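You operate a simulated robot arm through the tools that you are given. There is no shell and no other tool. Be economical: measure what you need, move in short steps, check, and stop when the job is done.

Carry out the task below with a simulated two-armed robot. There is one attempt and no reset: what you move stays moved.

TASK
Seal the white pail and stand it on the low bench.
Fine: vent shut, clamp slide tight, then the blue latch to locked, all before the lift; the pail skids, so it is held steady with the other hand for the slide.

Only the result counts: the job must be done as asked and must still hold three seconds after the hand-in. Knocking over, shifting, dropping, spilling or breaking anything else fails it. A push-on lid holds only when it is set on centred and level and pressed home; a screw cap is set on level and turned clockwise until tight.

THE ROBOT
Two 7-joint arms with two-finger parallel grippers on one trunk, on a base that drives. Base frame: it is fixed to the floor where the robot stands at the start and does not move with it; the origin is under the middle of the robot, x ahead of it, y to its left, z up; the surface under the hand at the start is at about z = 820. Readings come in mm, rad, newtons and seconds.
The left shoulder is at the start at [60, 189, 1253], the right one opposite. With the tool pointing down near the work surface each hand reaches from about 100 to 620 mm from the robot's upright axis, wherever it stands, measured 20 degrees to its own side. Places, roughly: blue latch of the pail [400, -200, 1100]; clamp slide of the pail [500, -100, 1000]; low bench [-1800, -1100, 600]; vent of the pail [500, -200, 1000]. Payload 3.43 kg a hand.
Tool frame (each hand has its own): the origin (TCP) lies between the finger pads and is the grasp point; the fingertips stand 30 mm ahead of it; z points along the fingers, y is the line along which they close. Largest opening 94 mm; finger width 28, thickness 10; the body of the gripper, 50 by 96 mm, starts 55 mm behind the TCP.
Orientation is told as [roll, pitch, yaw] about the base's x, y, z axes, in that order, counted from this pose: with the fingers straight down and closing along the base's y, the tool's x points along the base's -x, its y along +y and its z along -z.

THE INTERFACE
- The arms move only by the tool nudge_tool. It takes "left_targets", "right_targets" or both (then of equal length, played together; a hand with none holds still); each is a list of rows, each an object of numbers (a shift or turn left out is 0, a gripper value left out holds the last): "grip": the opening, from 0 (shut) to 1 (fully open); "tx", "ty", "tz": the shift along the base's x, y, z in units of 30 mm (1.0 is 30 mm); "wx", "wy", "wz": the turn, a rotation vector about the base's x, y, z in units of 6 degrees (1.0 is 6 degrees). In form: [{"grip": .., "tx": .., "ty": .., "tz": .., "wx": .., "wy": .., "wz": ..}, ...]. A call has 1 to 20 rows; each row shifts and turns the commanded pose from where the row before left it. A call with a number of a shift or a turn outside -1 to 1 is refused whole. A row lasts 0.2 s, in which the tool goes at most 50 mm and 0.15 rad; a call with a longer step from one row to the next is refused whole, and so is a gripper value outside its range. Where a pose cannot be reached the arm comes as near as it can. A force on the tool above 60 N (or 10 N above the force at the start of the call, whichever is more), or a blocked arm, ends the call early, and 0.2 s more pass. The fingers move at their own pace (about 153 mm/s each) and stop on an object; they squeeze with about 31 N. The grip force told is the motor's: it shows also when the fingers shut on nothing. Time passes only in rows, and 0.2 s behind the last, so rows that do not move let the fingers close. It gives the time, the measured TCP pose, the force on the tool (base axes), the opening and the grip force at its end, in the units of the frame above (readings bear some noise), with the torque about the TCP (base axes, N m) and any sound that the robot's microphone picked up, and new pictures: "views" is both (left out), scene, wrist or none (wrist: the cameras of the hands that moved).
- Cameras (640 x 400 px; columns grow to the right, rows downward): "scene" is now at [2.8, -20, 1787.9]; the picture's right is [-0.31, -0.95, 0.00], its down [-0.83, 0.27, -0.49] and it looks along [0.46, -0.15, -0.87] (base axes); focal length 262 px, centre (320, 200). "left" rides on the left gripper at [76, -14, -103] in its tool frame; the picture's right is [0.18, 0.98, 0.00], its down [-0.75, 0.14, -0.64] and it looks along [-0.63, 0.12, 0.77] (tool axes); focal length 243 px, centre (320, 200). "right" rides on the right gripper at [76, 14, -102] in its tool frame; the picture's right is [-0.18, 0.98, 0.00], its down [-0.75, -0.14, -0.64] and it looks along [-0.63, -0.12, 0.77] (tool axes); focal length 243 px, centre (320, 200). There is no depth. A picture from a camera that has moved, and an enlarged one, comes with that camera's place and axes in the base frame and with its lens.
- raise_lower(by): slides the trunk up (or, below 0, down) by that many mm; the arms and the scene camera ride with it, the base frame stays. It gives what a move gives, with no picture.
- steer(legs): drives the robot by 1 to 6 legs, each [ahead, left, turn to the left] in mm, mm and rad, along the robot's own axes; the way and the turn of a leg run together, so that a leg with both is an arc; at most 1500 mm and 3.142 rad a leg. The arms and the cameras ride along, it lands a little off, and it stops where it bumps. It gives what a move gives, and a new picture of the scene camera.
- turn_head(pan, tilt): turns the head with the scene camera to pan (to the left, within 1.501 rad either way) and tilt (down, from -0.506 to 1.204), counted from straight ahead of the robot. It gives what a move gives, and a new picture of the scene camera.
- close_up(camera, box): a new picture of the part [left, top, right, bottom] of that camera's present view, enlarged. No time passes.
- sign_off(): hands the job in; it is judged then, once.

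Work in short steps. Places have to be worked out from the pictures, the camera data and where the tool is seen: move nearer, look again, correct. Check each grasp and each placing, and mend what went wrong. You have 120 turns and 260 pictures in all, those below and enlarged ones among them. Open the grippers and draw the arms clear of the work before you hand the job in, unless the task says otherwise; then end with one line.

The tools are called after "Emit:" as a command line: name --argument value ..., lists and objects as JSON in quotes. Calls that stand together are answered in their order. nudge_tool: Moves the arms, as the interface text tells. Its arguments: {"type":"object","properties":{"left_targets":{"type":"array","items":{"type":"object","properties":{"grip":{"type":"number"},"tx":{"type":"number"},"ty":{"type":"number"},"tz":{"type":"number"},"wx":{"type":"number"},"wy":{"type":"number"},"wz":{"type":"number"}}}},"right_targets":{"type":"array","items":{"type":"object","properties":{"grip":{"type":"number"},"tx":{"type":"number"},"ty":{"type":"number"},"tz":{"type":"number"},"wx":{"type":"number"},"wy":{"type":"number"},"wz":{"type":"number"}}}},"views":{"type":"string","enum":["both","scene","wrist","none"]}},"required":[]} The other tools are called the same way: raise_lower (by) slides the trunk up or down; steer (legs) drives the base; turn_head (pan, tilt) turns the head that bears the scene camera; close_up (camera, box) takes an enlarged picture of a part of a camera's view; sign_off () hands the job in.

At the start:

```text
t: 0.0
left_ee_pos: [286.4, -7.1, 1325.6]
left_ee_rot: [-0.001, 0.0, 0.001]
left_contact_force: [-1.1, 0.4, 0.0]
left_torque: [0.02, -0.01, 0.02]
left_finger_gap: 93.7
left_grip_force: 0.1
right_ee_pos: [295.5, -286.1, 1266.7]
right_ee_rot: [0.001, 0.001, -0.001]
right_contact_force: [-1.0, 0.8, -0.4]
right_torque: [0.02, -0.01, -0.01]
right_finger_gap: 93.6
right_grip_force: 0.0
trunk travel left (down, up): [-925.0, 65.0]
robot x, y, heading: [-0.4, 1.4, 0.001]
head pan, tilt: [-0.311, 1.061]
```

scene: 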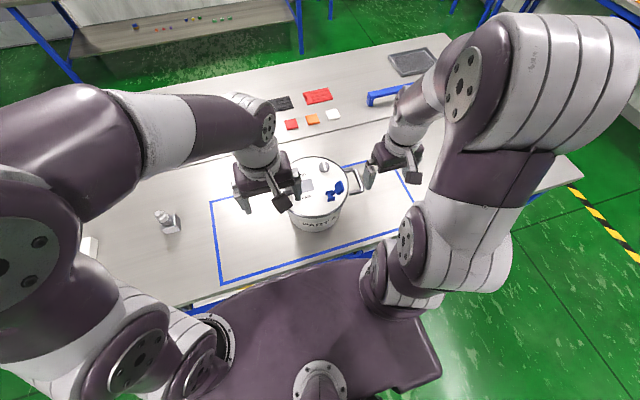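
right: 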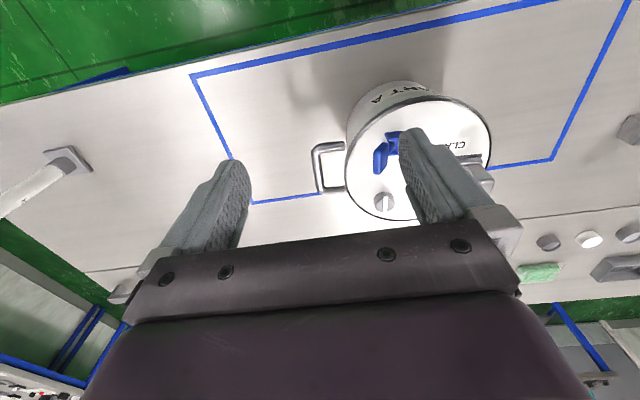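
left: 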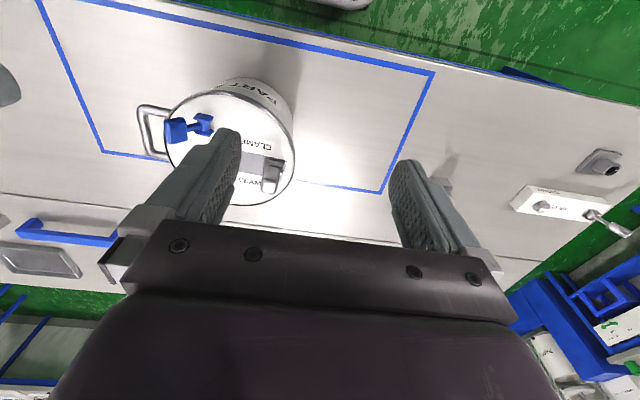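

The pail is visible in all three views. I'll enlarge it to read the lid's markings and mechanism.

Emit:
close_up --camera "scene" --box '[260, 140, 380, 240]'

Emit:
close_up --camera "right" --box '[290, 70, 510, 230]'

Emit:
close_up --camera "left" --box '[130, 70, 310, 215]'

```text
4.00 times, centred on (320, 190) of scene
camera zoom: at [2.8, -20.0, 1787.9], right [-0.31, -0.95, 0.0], down [-0.83, 0.27, -0.49], along [0.46, -0.15, -0.87], focal length 1050 px, centre (320, 240)
```

zoom: 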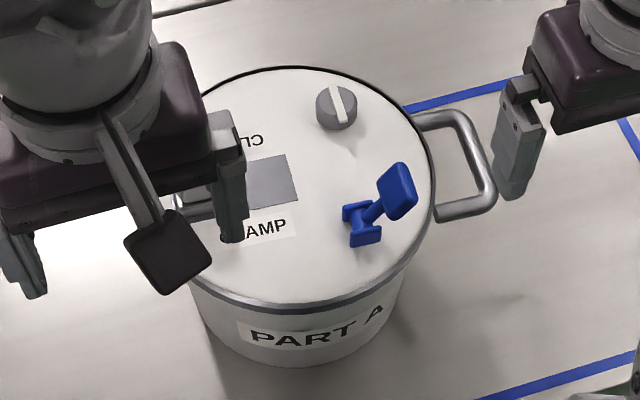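

```text
2.50 times, centred on (400, 150) of right
camera zoom: at [219.4, -272.9, 1368.5], right [0.18, 0.98, 0.0], down [0.75, -0.14, 0.64], along [0.63, -0.12, -0.77], focal length 606 px, centre (120, 325)
```

zoom: 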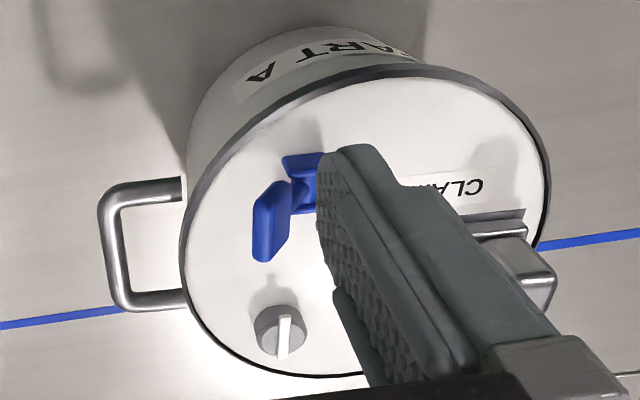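

```text
2.76 times, centred on (220, 142) of left
camera zoom: at [209.0, -21.6, 1427.1], right [-0.18, 0.98, 0.0], down [0.75, 0.14, 0.64], along [0.63, 0.12, -0.77], focal length 669 px, centre (596, 359)
```

zoom: 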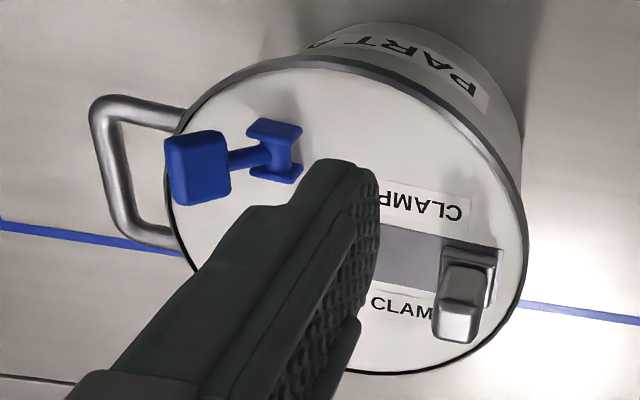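

The lid has a grey vent knob, a clamp slide and a blue toggle latch, with one bail handle on the right side. I'll draw both hands sideways to get a clear view.

Emit:
nudge_tool --left_targets '[{"ty": 1}, {"ty": 1}, {"ty": 1}, {"ty": 1}, {"ty": 1}, {"ty": 1}]' --right_targets '[{"ty": -1}, {"ty": -1}, {"ty": -1}, {"ty": -1}, {"ty": -1}, {}]'

Emit:
close_up --camera "scene" --box '[260, 140, 380, 240]'

Emit:
close_up --camera "right" --box '[340, 40, 580, 220]'

Emit:
close_up --camera "left" --box '[0, 40, 240, 220]'

```text
t: 1.4
left_ee_pos: [284.9, 174.0, 1326.9]
left_ee_rot: [0.0, 0.001, 0.0]
left_contact_force: [-0.2, 0.6, -0.4]
left_torque: [-0.06, 0.03, -0.01]
left_finger_gap: 94.2
left_grip_force: 0.1
right_ee_pos: [295.8, -437.0, 1267.6]
right_ee_rot: [0.0, 0.001, 0.001]
right_contact_force: [-0.6, -0.8, -1.0]
right_torque: [0.0, 0.0, 0.0]
right_finger_gap: 94.1
right_grip_force: 0.1
trunk travel left (down, up): [-925.0, 65.0]
robot x, y, heading: [-0.4, -1.5, 0.003]
head pan, tilt: [-0.311, 1.061]
camera scene: at [2.6, -18.8, 1787.9], right [-0.31, -0.95, 0.0], down [-0.83, 0.27, -0.49], along [0.46, -0.15, -0.87], focal length 262 px, centre (320, 200)
camera right: at [218.5, -421.8, 1369.4], right [0.18, 0.98, 0.0], down [0.75, -0.14, 0.64], along [0.63, -0.12, -0.77], focal length 243 px, centre (320, 200)
camera left: at [208.2, 160.1, 1427.9], right [-0.18, 0.98, 0.0], down [0.75, 0.14, 0.64], along [0.63, 0.12, -0.77], focal length 243 px, centre (320, 200)
```

scene: 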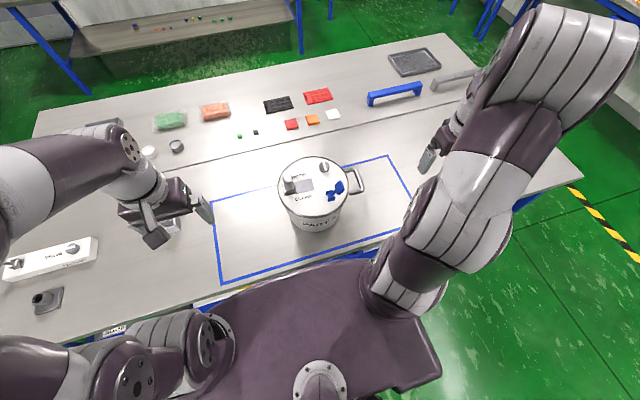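
right: 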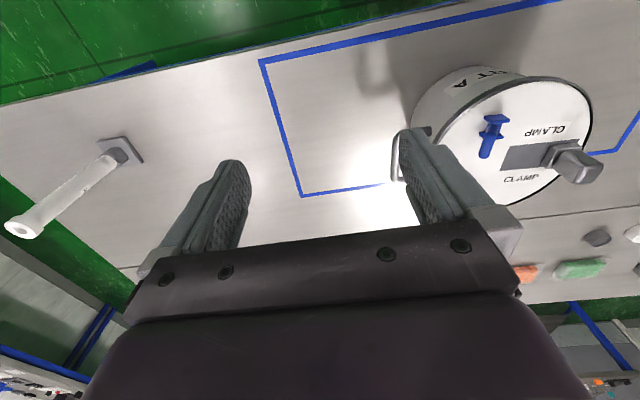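
left: 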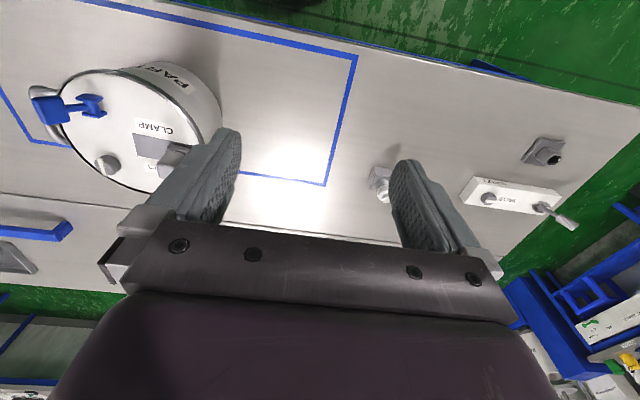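

```text
4.00 times, centred on (320, 190) of scene
camera zoom: at [2.6, -18.8, 1787.9], right [-0.31, -0.95, 0.0], down [-0.83, 0.27, -0.49], along [0.46, -0.15, -0.87], focal length 1050 px, centre (320, 240)
```

zoom: 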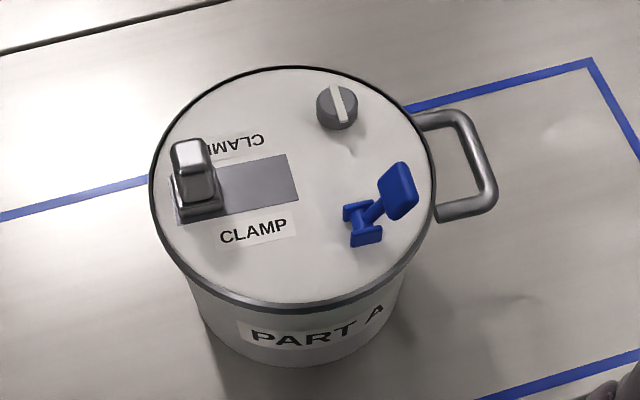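

```text
2.22 times, centred on (460, 130) of right
camera zoom: at [218.5, -421.8, 1369.4], right [0.18, 0.98, 0.0], down [0.75, -0.14, 0.64], along [0.63, -0.12, -0.77], focal length 539 px, centre (9, 356)
```

zoom: 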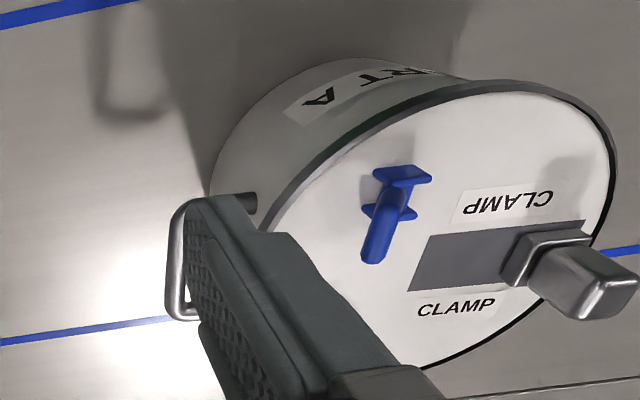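

```text
2.22 times, centred on (120, 130) of left
camera zoom: at [208.2, 160.1, 1427.9], right [-0.18, 0.98, 0.0], down [0.75, 0.14, 0.64], along [0.63, 0.12, -0.77], focal length 539 px, centre (764, 356)
```

zoom: 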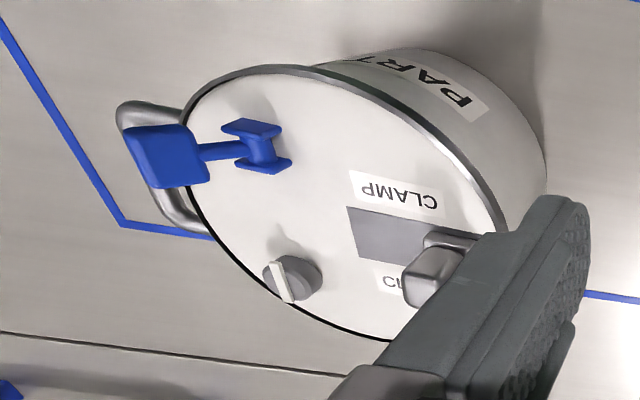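

Triangulating slot and knob gives the lid plane at z≈1000, lid centre about (490,-150), radius ~127. I'll enlarge each mechanism for its markings.

Emit:
close_up --camera "scene" --box '[312, 155, 342, 174]'

Emit:
close_up --camera "scene" --box '[320, 172, 350, 206]'

Emit:
close_up --camera "left" --box '[40, 70, 180, 190]'

Emit:
close_up --camera "right" --box '[470, 100, 610, 200]'

```text
16.00 times, centred on (327, 164) of scene
camera zoom: at [2.6, -18.8, 1787.9], right [-0.31, -0.95, 0.0], down [-0.83, 0.27, -0.49], along [0.46, -0.15, -0.87], focal length 4199 px, centre (208, 768)
```

zoom: 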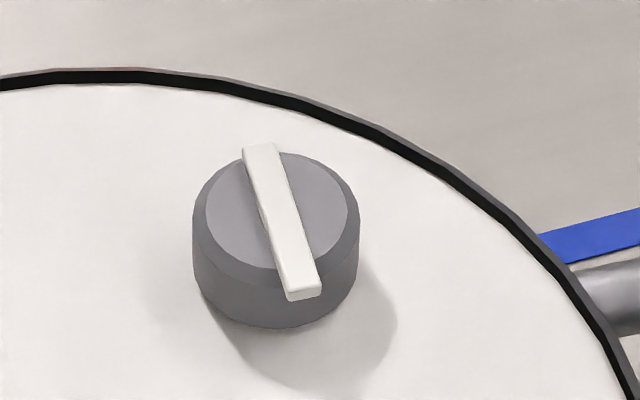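

```text
11.76 times, centred on (335, 189) of scene
camera zoom: at [2.6, -18.8, 1787.9], right [-0.31, -0.95, 0.0], down [-0.83, 0.27, -0.49], along [0.46, -0.15, -0.87], focal length 3087 px, centre (144, 329)
```

zoom: 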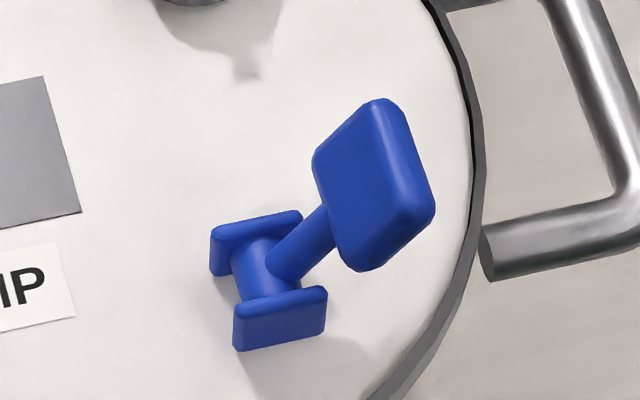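

```text
3.33 times, centred on (110, 130) of left
camera zoom: at [208.2, 160.1, 1427.9], right [-0.18, 0.98, 0.0], down [0.75, 0.14, 0.64], along [0.63, 0.12, -0.77], focal length 809 px, centre (1020, 433)
```

zoom: 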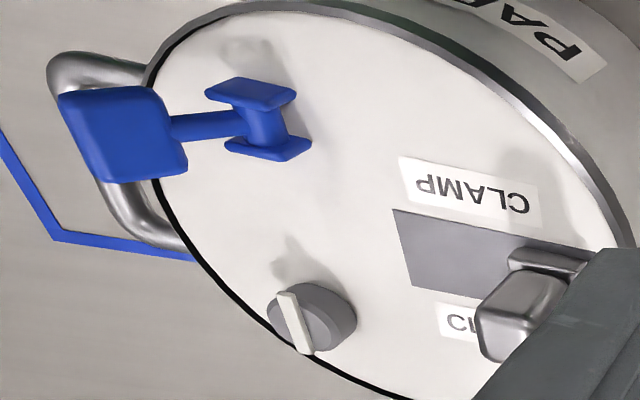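

```text
4.00 times, centred on (540, 150) of right
camera zoom: at [218.5, -421.8, 1369.4], right [0.18, 0.98, 0.0], down [0.75, -0.14, 0.64], along [0.63, -0.12, -0.77], focal length 970 px, centre (-560, 400)
```

zoom: 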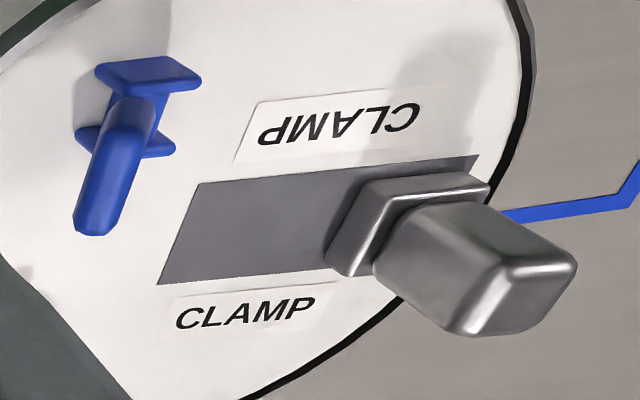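

Latch paddle is about (416,-220,1053) on a hinge at (422,-189,1012); vent knob (537,-206,1000-1022); the D-handle is horizontal with its outer bar near (480,-322,965), pail yaw about -6°. I'll bring the right hand above the handle bar and look.

Emit:
nudge_tool --right_targets '[{"tx": 0.87, "ty": 0.55, "tz": -0.88, "wz": -0.5}, {"tx": 0.87, "ty": 0.55, "tz": -0.88, "wz": -0.5}, {"tx": 0.87, "ty": 0.55, "tz": -0.88}, {"tx": 0.87, "ty": 0.55, "tz": -0.88}, {"tx": 0.87, "ty": 0.55, "tz": -0.88}, {"tx": 0.87, "ty": 0.55, "tz": -0.88}, {"tx": 0.87, "ty": 0.55, "tz": -0.88}, {}]'

Emit:
close_up --camera "scene" --box '[290, 130, 410, 230]'

```text
t: 3.2
left_ee_pos: [285.5, 173.3, 1327.1]
left_ee_rot: [-0.001, 0.0, 0.0]
left_contact_force: [0.6, 0.3, 1.5]
left_torque: [0.0, -0.01, 0.0]
left_finger_gap: 93.9
left_grip_force: 0.0
right_ee_pos: [479.0, -321.3, 1083.0]
right_ee_rot: [0.001, -0.001, -0.104]
right_contact_force: [-0.3, 0.1, 0.1]
right_torque: [0.01, -0.04, 0.0]
right_finger_gap: 93.9
right_grip_force: 0.0
trunk travel left (down, up): [-925.0, 65.0]
robot x, y, heading: [0.7, 1.0, -0.005]
head pan, tilt: [-0.311, 1.061]
camera scene: at [2.1, -20.1, 1787.9], right [-0.31, -0.95, 0.0], down [-0.83, 0.27, -0.49], along [0.46, -0.15, -0.87], focal length 262 px, centre (320, 200)
camera right: at [404.2, -298.7, 1184.0], right [0.29, 0.96, 0.0], down [0.73, -0.22, 0.64], along [0.62, -0.18, -0.77], focal length 243 px, centre (320, 200)
```

scene: 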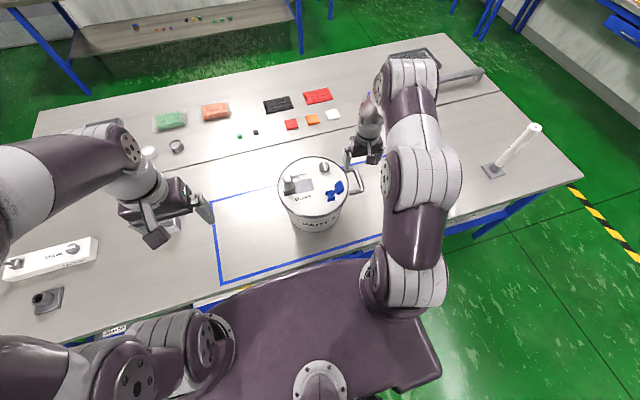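
right: 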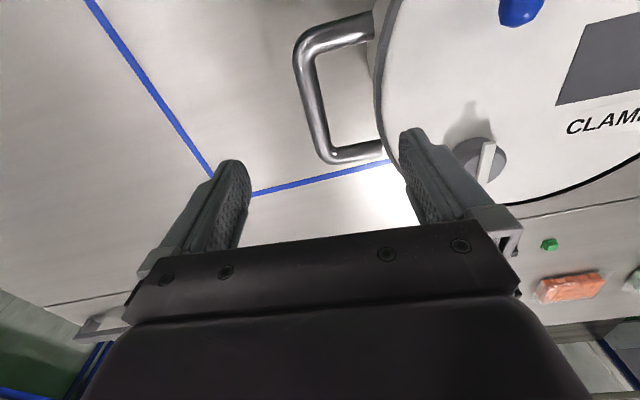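

```text
4.00 times, centred on (350, 180) of scene
camera zoom: at [2.1, -20.1, 1787.9], right [-0.31, -0.95, 0.0], down [-0.83, 0.27, -0.49], along [0.46, -0.15, -0.87], focal length 1050 px, centre (200, 280)
```

zoom: 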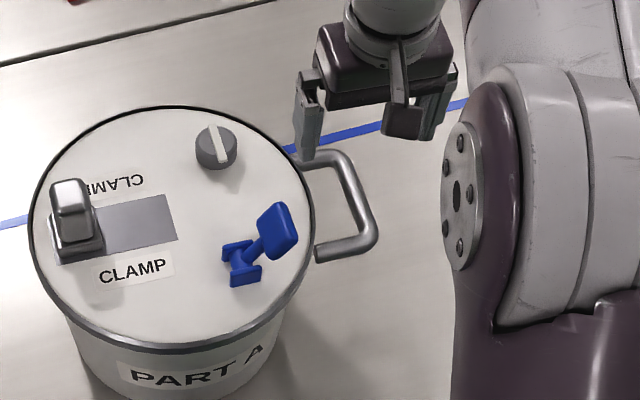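

The bar centre recomputes to about (469,-320,970). I'll narrow the fingers to ~33 mm and descend so that one finger goes inside the loop.

Emit:
nudge_tool --right_targets '[{"tx": -0.33, "ty": 0.0, "grip": 0.35}, {"tz": -0.5}, {"tz": -0.7}, {"tz": -0.7}, {"tz": -0.6}]'

Emit:
close_up --camera "scene" --box '[330, 140, 390, 190]'

```text
t: 4.4
left_ee_pos: [285.8, 171.7, 1327.6]
left_ee_rot: [0.0, -0.001, 0.001]
left_contact_force: [0.1, -0.5, 0.0]
left_torque: [0.02, -0.03, 0.03]
left_finger_gap: 94.2
left_grip_force: 0.0
right_ee_pos: [469.6, -322.5, 1006.7]
right_ee_rot: [-0.001, 0.0, -0.105]
right_contact_force: [0.4, -0.6, 0.3]
right_torque: [0.0, 0.0, 0.03]
right_finger_gap: 33.2
right_grip_force: 0.0
trunk travel left (down, up): [-925.0, 65.0]
robot x, y, heading: [2.1, -1.2, 0.005]
head pan, tilt: [-0.311, 1.061]
camera scene: at [3.2, -20.3, 1787.9], right [-0.31, -0.95, 0.0], down [-0.83, 0.27, -0.49], along [0.46, -0.15, -0.87], focal length 262 px, centre (320, 200)
camera right: at [395.1, -300.0, 1108.7], right [0.29, 0.96, 0.0], down [0.73, -0.22, 0.64], along [0.62, -0.18, -0.77], focal length 243 px, centre (320, 200)
```

scene: 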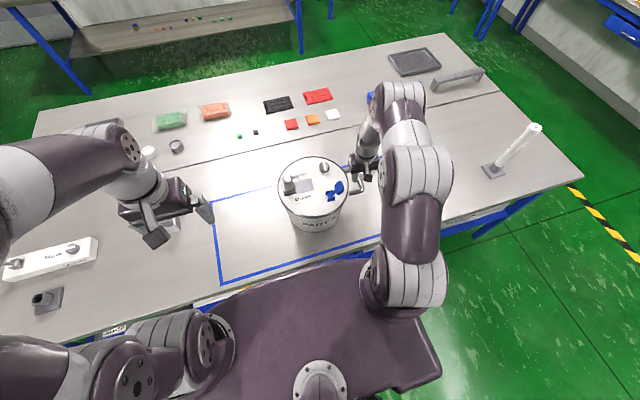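
right: 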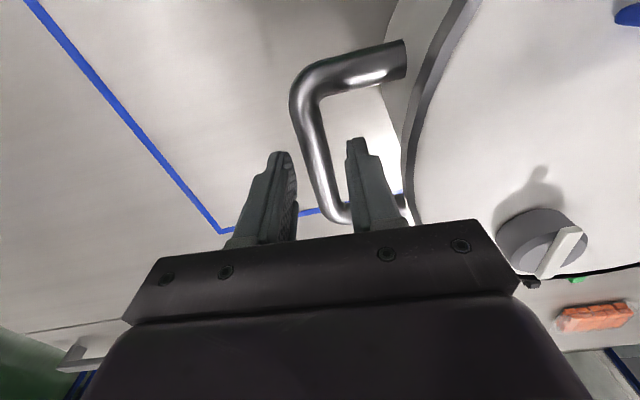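

```text
8.00 times, centred on (360, 165) of scene
camera zoom: at [3.2, -20.3, 1787.9], right [-0.31, -0.95, 0.0], down [-0.83, 0.27, -0.49], along [0.46, -0.15, -0.87], focal length 2099 px, centre (0, 480)
```

zoom: 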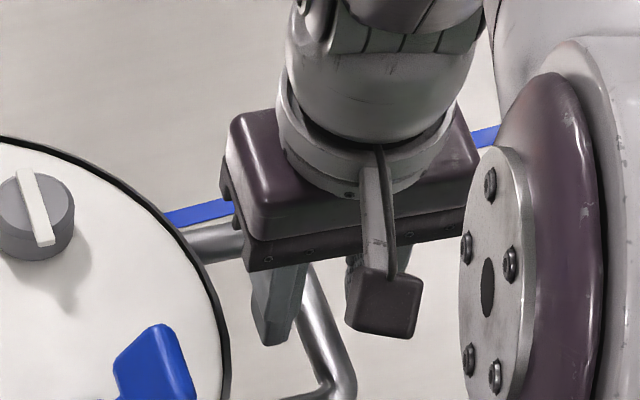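

The fingers straddle the outer bar. Next: descend the last ~37 mm and close.

Emit:
nudge_tool --right_targets '[{"tz": -0.6}, {"tz": -0.63}, {"grip": 0}, {}, {}]'

Emit:
close_up --camera "scene" --box '[330, 140, 390, 190]'

```text
t: 5.6
left_ee_pos: [283.2, 173.0, 1328.8]
left_ee_rot: [0.001, -0.001, -0.001]
left_contact_force: [-0.8, 1.4, 0.0]
left_torque: [-0.01, 0.0, 0.03]
left_finger_gap: 93.9
left_grip_force: 0.2
right_ee_pos: [468.2, -323.0, 970.8]
right_ee_rot: [0.0, -0.001, -0.107]
right_contact_force: [-1.9, -3.2, 9.3]
right_torque: [-0.02, -0.58, 0.62]
right_finger_gap: 22.6
right_grip_force: 31.0
trunk travel left (down, up): [-925.0, 65.0]
robot x, y, heading: [-2.5, -1.6, -0.002]
head pan, tilt: [-0.311, 1.061]
camera scene: at [0.9, -19.8, 1788.0], right [-0.31, -0.95, 0.0], down [-0.83, 0.27, -0.49], along [0.46, -0.15, -0.87], focal length 262 px, centre (320, 200)
camera right: at [393.9, -299.9, 1072.1], right [0.29, 0.96, 0.0], down [0.73, -0.22, 0.64], along [0.62, -0.18, -0.77], focal length 243 px, centre (320, 200)
```

scene: 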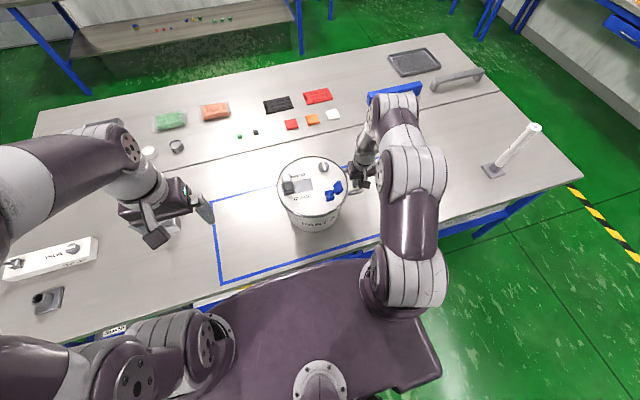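
right: 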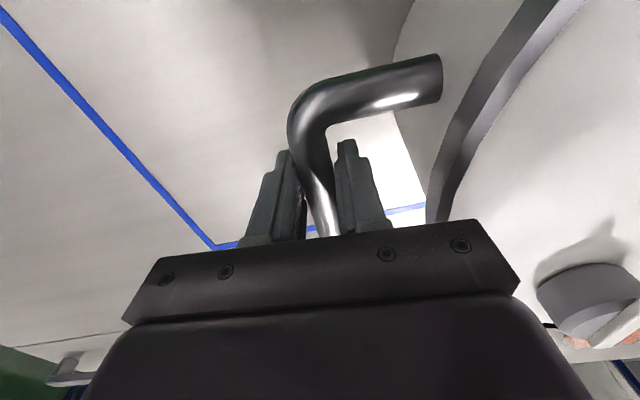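

```text
8.00 times, centred on (360, 165) of scene
camera zoom: at [0.9, -19.8, 1788.0], right [-0.31, -0.95, 0.0], down [-0.83, 0.27, -0.49], along [0.46, -0.15, -0.87], focal length 2099 px, centre (0, 480)
```

zoom: 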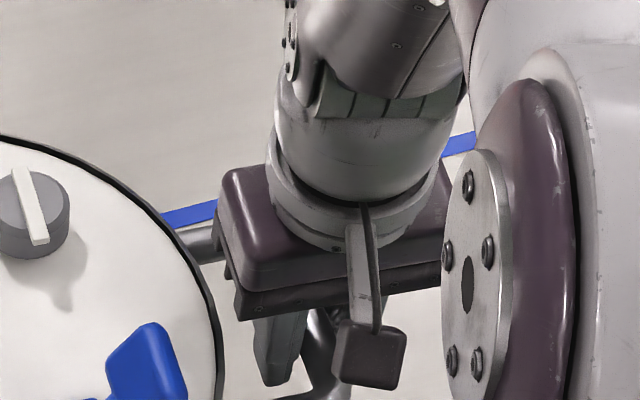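

The handle is held (31 N, gap 22.6). I relax the slight upward load and bring the left hand above the vent at yaw +45°, fingers open.

Emit:
nudge_tool --left_targets '[{"tx": 0.646, "ty": -0.97, "tz": -0.4, "wz": 0.58}, {"tx": 0.646, "ty": -0.97, "tz": -0.5, "wz": 0.58}, {"tx": 0.646, "ty": -0.97, "tz": -0.556, "wz": 0.58}, {"tx": 0.646, "ty": -0.97, "tz": -0.556, "wz": 0.58}, {"tx": 0.646, "ty": -0.97, "tz": -0.556, "wz": 0.58}, {"tx": 0.646, "ty": -0.97, "tz": -0.556, "wz": 0.58}, {"tx": 0.646, "ty": -0.97, "tz": -0.556, "wz": 0.58}, {"tx": 0.646, "ty": -0.97, "tz": -0.556, "wz": 0.58}, {"tx": 0.646, "ty": -0.97, "tz": -0.556, "wz": 0.58}, {"tx": 0.646, "ty": -0.97, "tz": -0.556, "wz": 0.58}, {"tx": 0.646, "ty": -0.97, "tz": -0.556, "wz": 0.58}, {"tx": 0.646, "ty": -0.97, "tz": -0.556, "wz": 0.58}, {"tx": 0.646, "ty": -0.97, "tz": -0.556, "wz": 0.58}, {}]' --right_targets '[{"tz": 0.1}, {}, {}, {}, {}, {}, {}, {}, {}, {}, {}, {}, {}, {}]'

Emit:
close_up --camera "scene" --box '[260, 130, 380, 230]'

```text
t: 8.6
left_ee_pos: [487.7, -160.5, 1105.9]
left_ee_rot: [-0.002, -0.002, 0.775]
left_contact_force: [-0.3, 0.3, -0.1]
left_torque: [0.01, 0.01, 0.01]
left_finger_gap: 94.0
left_grip_force: 0.1
left hand out of reach, approached as far as the arm can: row 11, 12, 13
right_ee_pos: [468.8, -322.5, 972.6]
right_ee_rot: [0.0, -0.001, -0.105]
right_contact_force: [-2.1, -1.1, 0.2]
right_torque: [-0.17, 0.33, 0.55]
right_finger_gap: 22.3
right_grip_force: 30.9
trunk travel left (down, up): [-925.0, 65.0]
robot x, y, heading: [-1.3, -0.1, 0.003]
head pan, tilt: [-0.311, 1.061]
camera scene: at [3.1, -20.6, 1787.9], right [-0.31, -0.95, 0.0], down [-0.83, 0.27, -0.49], along [0.46, -0.15, -0.87], focal length 262 px, centre (320, 200)
camera right: at [394.8, -300.5, 1074.1], right [0.29, 0.96, 0.0], down [0.73, -0.22, 0.64], along [0.62, -0.18, -0.77], focal length 243 px, centre (320, 200)
camera left: at [442.8, -223.6, 1207.2], right [-0.82, 0.57, 0.0], down [0.44, 0.63, 0.64], along [0.37, 0.53, -0.77], focal length 243 px, centre (320, 200)
```

scene: 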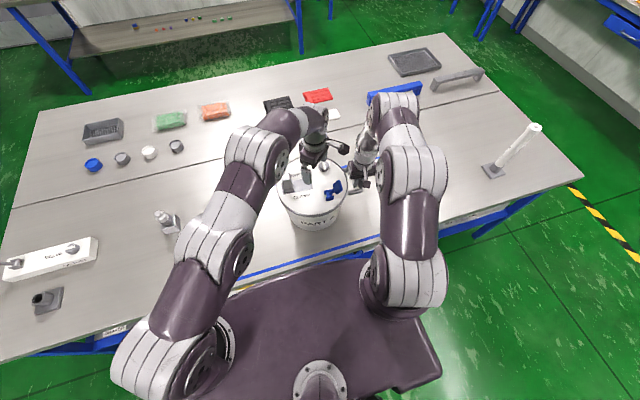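
right: 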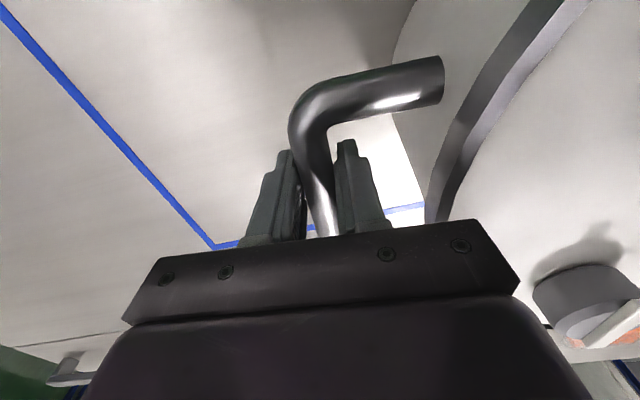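
left: 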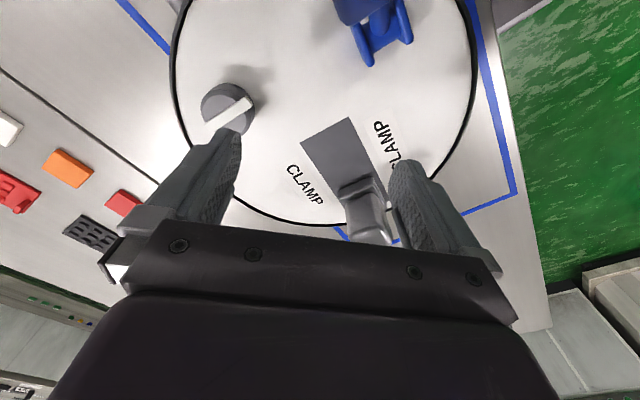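

```text
4.00 times, centred on (320, 180) of scene
camera zoom: at [3.1, -20.6, 1787.9], right [-0.31, -0.95, 0.0], down [-0.83, 0.27, -0.49], along [0.46, -0.15, -0.87], focal length 1050 px, centre (320, 280)
```

zoom: 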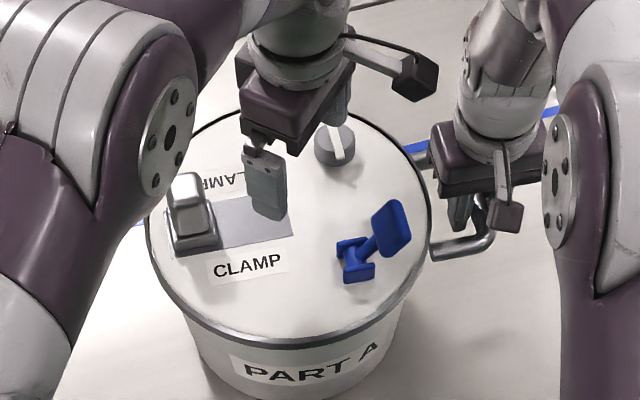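

The left hand cannot reach the vent from here, so the right hand will turn it (no hold needed for the vent). Left retreats; right opens and rises off the handle.

Emit:
nudge_tool --left_targets '[{"tx": -0.3, "ty": 0.9, "tz": 0.3}, {"tx": -0.3, "ty": 0.9, "tz": 0.3}, {"tx": -0.3, "ty": 0.9, "tz": 0.3}, {"tx": -0.3, "ty": 0.9, "tz": 0.3}, {"tx": -0.3, "ty": 0.9, "tz": 0.3}, {"tx": -0.3, "ty": 0.9, "tz": 0.3}, {"tx": -0.3, "ty": 0.9, "tz": 0.3}, {"tx": -0.3, "ty": 0.9, "tz": 0.3}]' --right_targets '[{"grip": 0.38}, {}, {"tz": 0.5}, {"tz": 0.9}, {"tz": 0.9}, {"tz": 0.9}, {"tz": 0.9, "grip": 0.9}, {"tz": 0.7}]'

Emit:
close_up --camera "scene" --box '[260, 130, 380, 230]'

```text
t: 10.4
left_ee_pos: [415.2, 58.1, 1178.6]
left_ee_rot: [-0.002, -0.001, 0.788]
left_contact_force: [0.2, 0.3, 0.8]
left_torque: [0.01, -0.01, 0.01]
left_finger_gap: 94.0
left_grip_force: 0.0
right_ee_pos: [467.1, -320.2, 1116.1]
right_ee_rot: [0.0, -0.002, -0.105]
right_contact_force: [0.3, 0.8, 0.7]
right_torque: [-0.02, 0.0, 0.03]
right_finger_gap: 84.7
right_grip_force: 0.0
trunk travel left (down, up): [-925.0, 65.0]
robot x, y, heading: [0.4, -0.7, -0.001]
head pan, tilt: [-0.311, 1.061]
camera scene: at [1.4, -18.3, 1787.9], right [-0.31, -0.95, 0.0], down [-0.83, 0.27, -0.49], along [0.46, -0.15, -0.87], focal length 262 px, centre (320, 200)
camera right: at [392.5, -297.8, 1218.8], right [0.29, 0.96, 0.0], down [0.73, -0.22, 0.64], along [0.62, -0.18, -0.77], focal length 243 px, centre (320, 200)
camera left: at [370.6, -5.9, 1279.6], right [-0.83, 0.56, 0.0], down [0.43, 0.63, 0.64], along [0.36, 0.53, -0.77], focal length 243 px, centre (320, 200)
```

scene: 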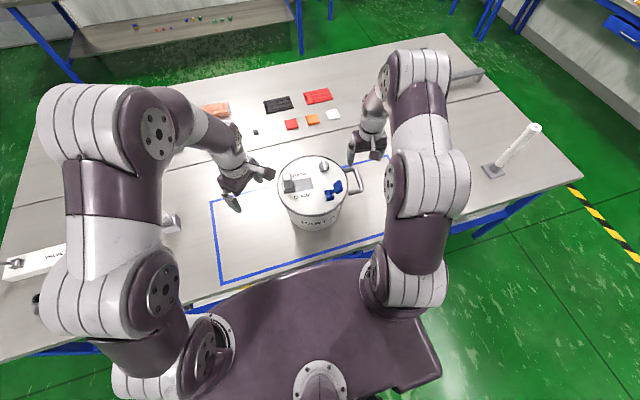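
right: 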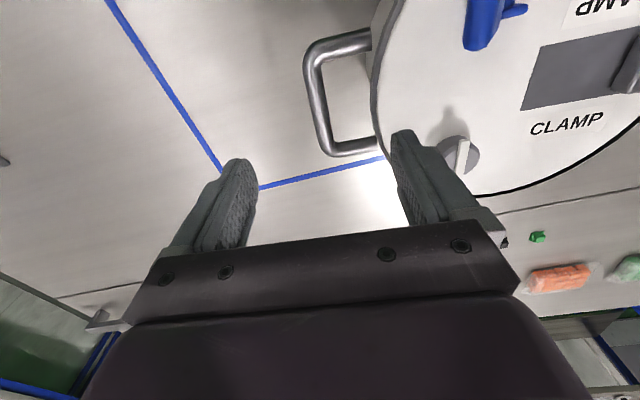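
left: 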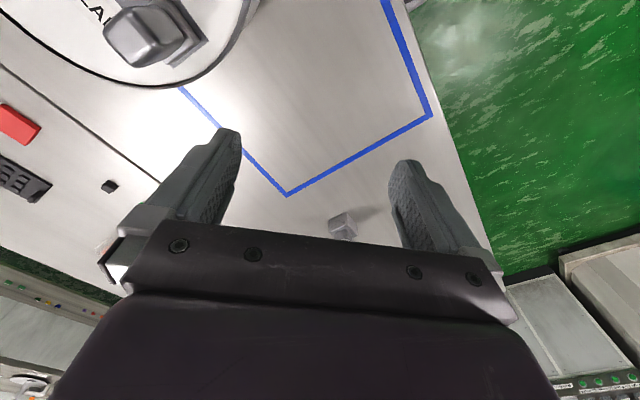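

```text
4.00 times, centred on (320, 180) of scene
camera zoom: at [1.4, -18.3, 1787.9], right [-0.31, -0.95, 0.0], down [-0.83, 0.27, -0.49], along [0.46, -0.15, -0.87], focal length 1050 px, centre (320, 280)
```

zoom: 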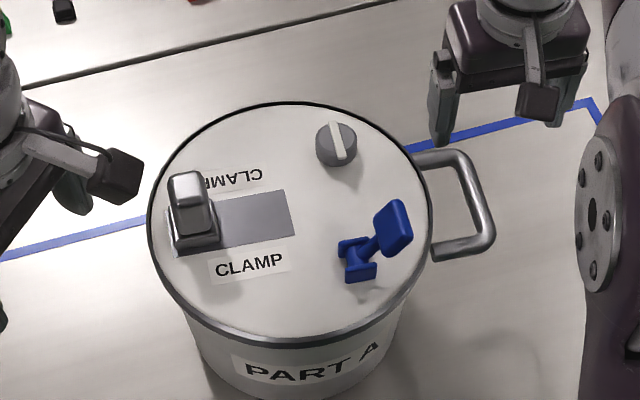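

Pail hardly moved; the vent is at about (537,-205). Moving the right hand above it with yaw ~+43°.

Emit:
nudge_tool --right_targets '[{"tx": 0.467, "ty": 0.767, "wz": 1}, {"tx": 0.467, "ty": 0.767, "wz": 1}, {"tx": 0.467, "ty": 0.767, "wz": 1}, {"tx": 0.467, "ty": 0.767, "wz": 1}, {"tx": 0.467, "ty": 0.767, "wz": 1}, {"wz": 1}, {"wz": 1}, {"wz": 1}, {}]' --views "wrist"

Emit:
close_up --camera "scene" --box '[280, 130, 376, 190]'

```text
t: 12.4
left_ee_pos: [415.7, 57.7, 1177.7]
left_ee_rot: [0.0, 0.0, 0.79]
left_contact_force: [0.6, 0.2, 0.2]
left_torque: [-0.03, 0.01, 0.02]
left_finger_gap: 93.7
left_grip_force: 0.0
right_ee_pos: [539.0, -207.5, 1116.3]
right_ee_rot: [-0.002, 0.0, 0.735]
right_contact_force: [-0.2, -0.6, -0.8]
right_torque: [0.05, -0.01, 0.02]
right_finger_gap: 84.6
right_grip_force: 0.0
trunk travel left (down, up): [-925.0, 65.0]
robot x, y, heading: [1.2, -0.6, 0.001]
head pan, tilt: [-0.311, 1.061]
camera right: at [472.3, -247.3, 1218.8], right [-0.52, 0.85, 0.0], down [0.65, 0.4, 0.64], along [0.55, 0.34, -0.77], focal length 243 px, centre (320, 200)
```

right: 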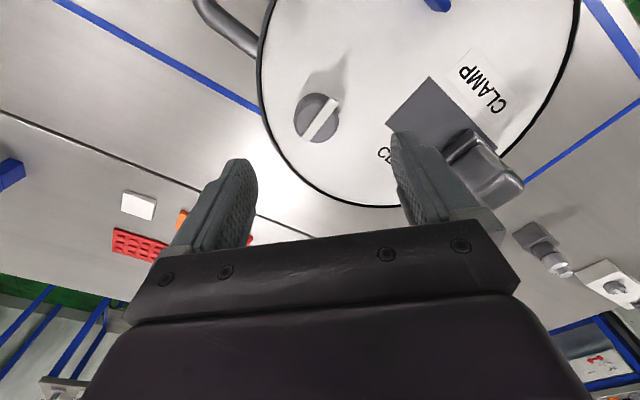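

```text
6.67 times, centred on (328, 160) of scene
camera zoom: at [2.8, -20.3, 1787.9], right [-0.31, -0.95, 0.0], down [-0.83, 0.27, -0.49], along [0.46, -0.15, -0.87], focal length 1749 px, centre (267, 467)
```

zoom: 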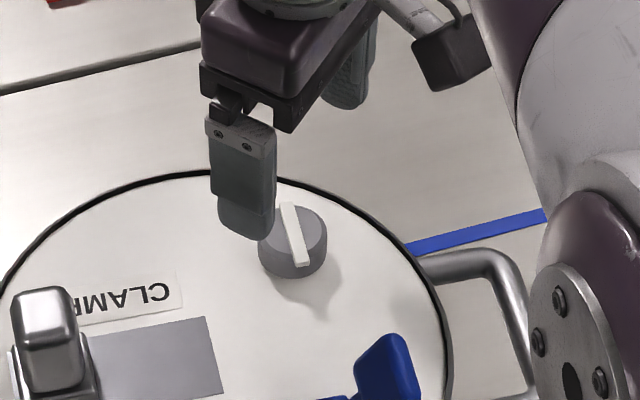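

The knob recomputes to (537,-207), right under the hand. Next I descend until the fingertips are just above the lid.

Emit:
nudge_tool --right_targets '[{"tx": -0.05, "tz": -0.8, "grip": 0.8}, {"tz": -0.8}, {"tz": -0.7}, {"tz": -0.4}, {}]' --views "wrist"

Emit:
close_up --camera "scene" --box '[280, 130, 376, 190]'

```text
t: 13.6
left_ee_pos: [415.9, 57.4, 1178.8]
left_ee_rot: [-0.001, 0.001, 0.79]
left_contact_force: [-0.6, -0.3, 0.5]
left_torque: [-0.02, 0.0, 0.0]
left_finger_gap: 94.4
left_grip_force: 0.1
right_ee_pos: [536.6, -206.3, 1035.9]
right_ee_rot: [0.001, 0.0, 0.734]
right_contact_force: [0.3, -0.7, 0.0]
right_torque: [-0.02, 0.02, 0.0]
right_finger_gap: 75.2
right_grip_force: 0.1
trunk travel left (down, up): [-925.0, 65.0]
robot x, y, heading: [1.0, 2.0, -0.003]
head pan, tilt: [-0.311, 1.061]
camera right: at [470.9, -246.6, 1137.7], right [-0.52, 0.85, 0.0], down [0.65, 0.4, 0.64], along [0.55, 0.33, -0.77], focal length 243 px, centre (320, 200)
```

right: 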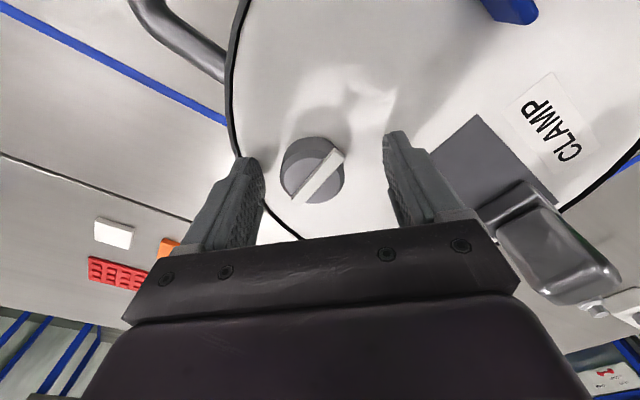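

```text
6.67 times, centred on (328, 160) of scene
camera zoom: at [2.8, -20.0, 1787.9], right [-0.31, -0.95, 0.0], down [-0.83, 0.27, -0.49], along [0.46, -0.15, -0.87], focal length 1749 px, centre (267, 467)
```

zoom: 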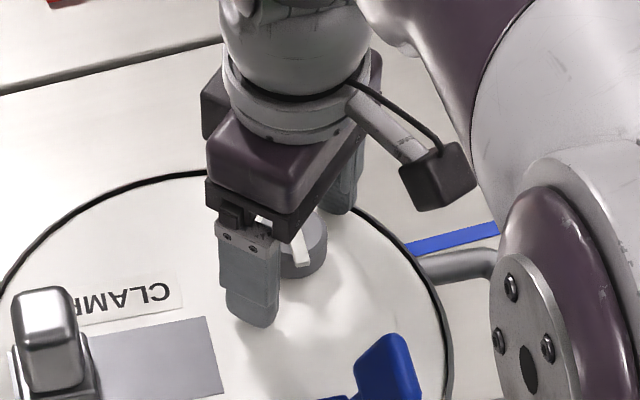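

The knob centre is ~4 mm off along the closing line; I correct, close, then start turning clockwise gently.

Emit:
nudge_tool --right_targets '[{"tx": 0.1, "ty": -0.12}, {"grip": 0}, {}, {}, {"wz": -0.6}, {"wz": -0.8}, {"wz": -0.8}, {}]' --views "wrist"

Emit:
close_up --camera "scene" --box '[280, 130, 376, 190]'

```text
t: 15.4
left_ee_pos: [415.3, 57.6, 1178.2]
left_ee_rot: [0.0, -0.002, 0.787]
left_contact_force: [-0.4, 0.0, -1.6]
left_torque: [0.0, -0.01, -0.01]
left_finger_gap: 94.1
left_grip_force: 0.0
right_ee_pos: [540.4, -209.0, 1037.1]
right_ee_rot: [-0.001, 0.0, 0.503]
right_contact_force: [1.1, 3.0, 2.5]
right_torque: [0.14, -0.03, -0.03]
right_finger_gap: 36.5
right_grip_force: 31.4
trunk travel left (down, up): [-925.0, 65.0]
robot x, y, heading: [5.4, -1.4, 0.001]
head pan, tilt: [-0.311, 1.061]
camera right: at [466.6, -233.5, 1138.0], right [-0.31, 0.95, 0.0], down [0.73, 0.24, 0.64], along [0.61, 0.2, -0.77], focal length 243 px, centre (320, 200)
```

right: 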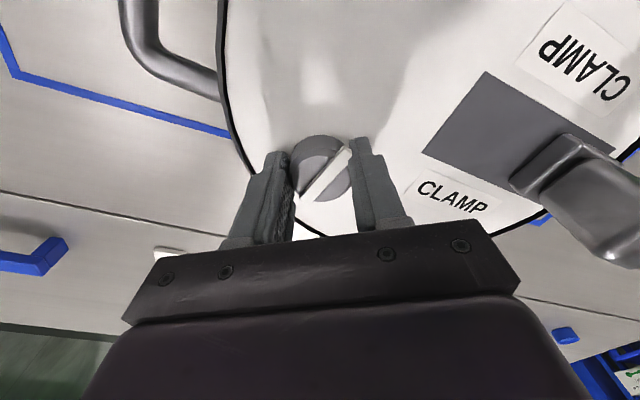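

```text
6.67 times, centred on (328, 160) of scene
camera zoom: at [2.8, -18.8, 1787.9], right [-0.31, -0.95, 0.0], down [-0.83, 0.27, -0.49], along [0.46, -0.15, -0.87], focal length 1749 px, centre (267, 467)
```

zoom: 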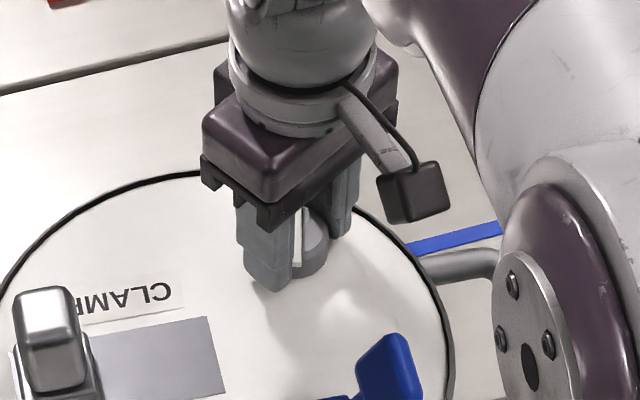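

The knob turns with the fingers at near-zero torque and the lid stays put. Continuing clockwise.

Emit:
nudge_tool --right_targets '[{"wz": -0.8}, {"wz": -0.8}, {"wz": -0.8}, {"wz": -0.8}, {"wz": -0.8}, {"wz": -0.8}, {"wz": -0.8}, {}]' --views "wrist"

Emit:
close_up --camera "scene" --box '[280, 130, 376, 190]'

```text
t: 17.2
left_ee_pos: [415.4, 57.7, 1179.3]
left_ee_rot: [0.001, -0.001, 0.788]
left_contact_force: [-0.1, -0.3, -0.4]
left_torque: [0.01, 0.03, 0.0]
left_finger_gap: 94.0
left_grip_force: 0.0
right_ee_pos: [540.8, -210.7, 1036.4]
right_ee_rot: [-0.001, 0.0, -0.086]
right_contact_force: [-1.2, 3.7, -0.2]
right_torque: [0.06, -0.17, 0.03]
right_finger_gap: 36.5
right_grip_force: 31.1
trunk travel left (down, up): [-925.0, 65.0]
robot x, y, heading: [0.2, -4.2, 0.001]
head pan, tilt: [-0.311, 1.061]
camera right: at [465.2, -188.8, 1138.0], right [0.27, 0.96, 0.0], down [0.74, -0.2, 0.64], along [0.62, -0.17, -0.77], focal length 243 px, centre (320, 200)
```

right: 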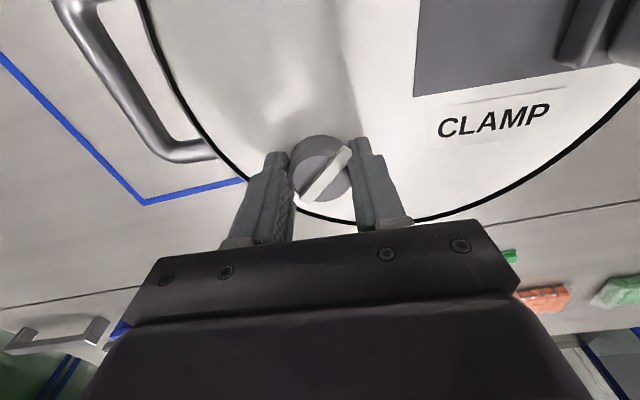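

```text
6.67 times, centred on (328, 160) of scene
camera zoom: at [2.7, -18.8, 1787.9], right [-0.31, -0.95, 0.0], down [-0.83, 0.27, -0.49], along [0.46, -0.15, -0.87], focal length 1749 px, centre (267, 467)
```

zoom: 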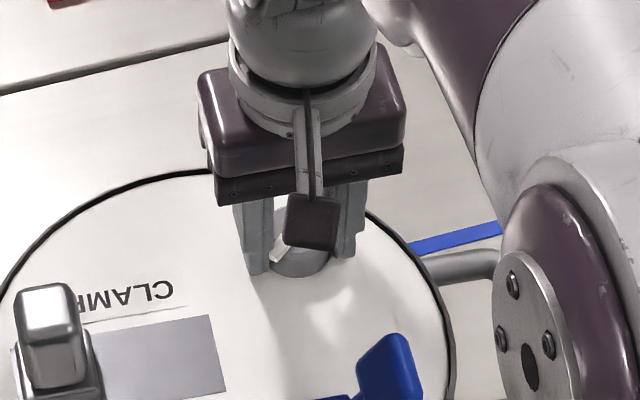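

Turned 47° so far, still free. Another ~45°.

Emit:
nudge_tool --right_targets '[{"wz": -0.8}, {"wz": -0.8}, {"wz": -0.8}, {"wz": -0.8}, {"wz": -0.8}, {"wz": -0.8}, {"wz": -0.8}, {"wz": -0.8}, {"wz": -0.8}, {}]' --views "wrist"

Emit:
close_up --camera "scene" --box '[280, 130, 376, 190]'

```text
t: 19.4
left_ee_pos: [416.7, 57.2, 1178.5]
left_ee_rot: [-0.002, 0.001, 0.789]
left_contact_force: [0.2, -0.5, -0.7]
left_torque: [0.02, 0.01, -0.03]
left_finger_gap: 94.0
left_grip_force: 0.0
right_ee_pos: [540.9, -211.5, 1035.9]
right_ee_rot: [-0.001, 0.002, -0.838]
right_contact_force: [2.2, 3.9, 3.0]
right_torque: [0.07, -0.06, 0.0]
right_finger_gap: 36.3
right_grip_force: 30.6
trunk travel left (down, up): [-925.0, 65.0]
robot x, y, heading: [1.4, -0.6, -0.003]
head pan, tilt: [-0.311, 1.061]
camera right: at [499.8, -143.7, 1138.0], right [0.85, 0.52, 0.0], down [0.4, -0.65, 0.64], along [0.33, -0.55, -0.77], focal length 243 px, centre (320, 200)
```

right: 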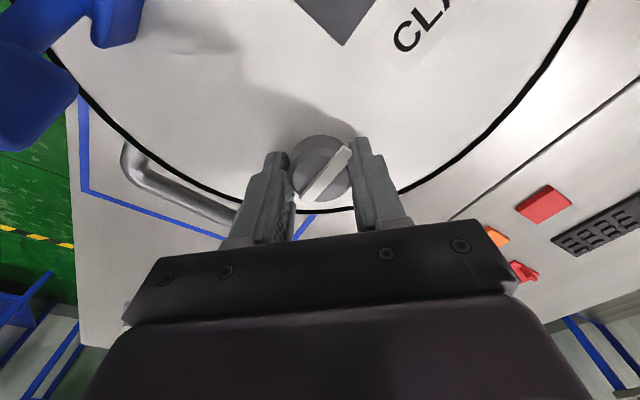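

```text
6.67 times, centred on (328, 160) of scene
camera zoom: at [3.0, -18.9, 1787.9], right [-0.31, -0.95, 0.0], down [-0.83, 0.27, -0.49], along [0.46, -0.15, -0.87], focal length 1749 px, centre (267, 467)
```

zoom: 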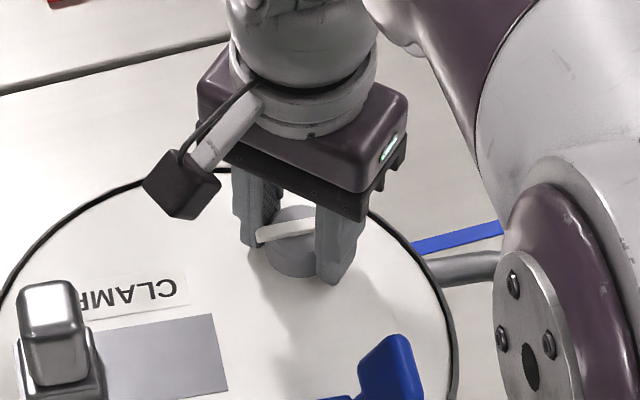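

90° done and no stop felt. I go on slowly to find the end stop.

Emit:
nudge_tool --right_targets '[{"wz": -0.5}, {"wz": -0.5}, {"wz": -0.5}, {"wz": -0.5}, {}]' --views "wrist"

Emit:
close_up --camera "scene" --box '[280, 130, 376, 190]'

```text
t: 20.6
left_ee_pos: [415.5, 56.8, 1179.2]
left_ee_rot: [0.0, 0.0, 0.79]
left_contact_force: [-0.4, 0.0, 0.0]
left_torque: [0.0, 0.01, -0.04]
left_finger_gap: 94.0
left_grip_force: 0.1
right_ee_pos: [538.1, -212.0, 1037.0]
right_ee_rot: [0.0, -0.001, -1.048]
right_contact_force: [-2.9, 0.9, -0.4]
right_torque: [-0.15, 0.0, 0.35]
right_finger_gap: 36.3
right_grip_force: 30.9
trunk travel left (down, up): [-925.0, 65.0]
robot x, y, heading: [2.3, -2.2, -0.0]
head pan, tilt: [-0.311, 1.061]
camera right: at [513.4, -137.2, 1137.9], right [0.94, 0.33, 0.0], down [0.25, -0.72, 0.64], along [0.21, -0.61, -0.77], focal length 243 px, centre (320, 200)
```

right: 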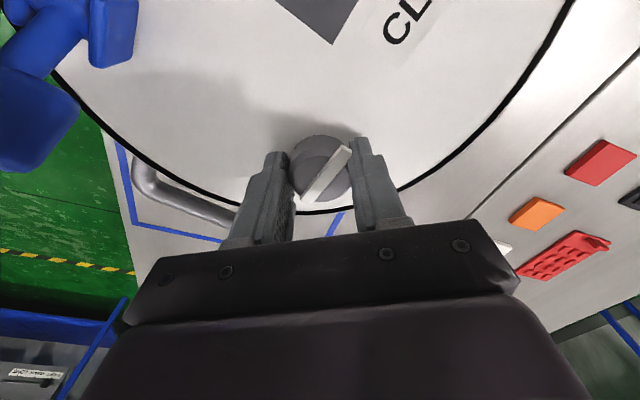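

```text
6.67 times, centred on (328, 160) of scene
camera zoom: at [2.2, -19.9, 1787.9], right [-0.31, -0.95, 0.0], down [-0.83, 0.27, -0.49], along [0.46, -0.15, -0.87], focal length 1749 px, centre (267, 467)
```

zoom: 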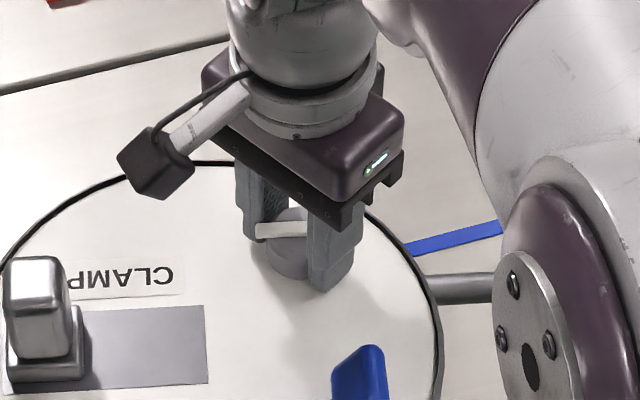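

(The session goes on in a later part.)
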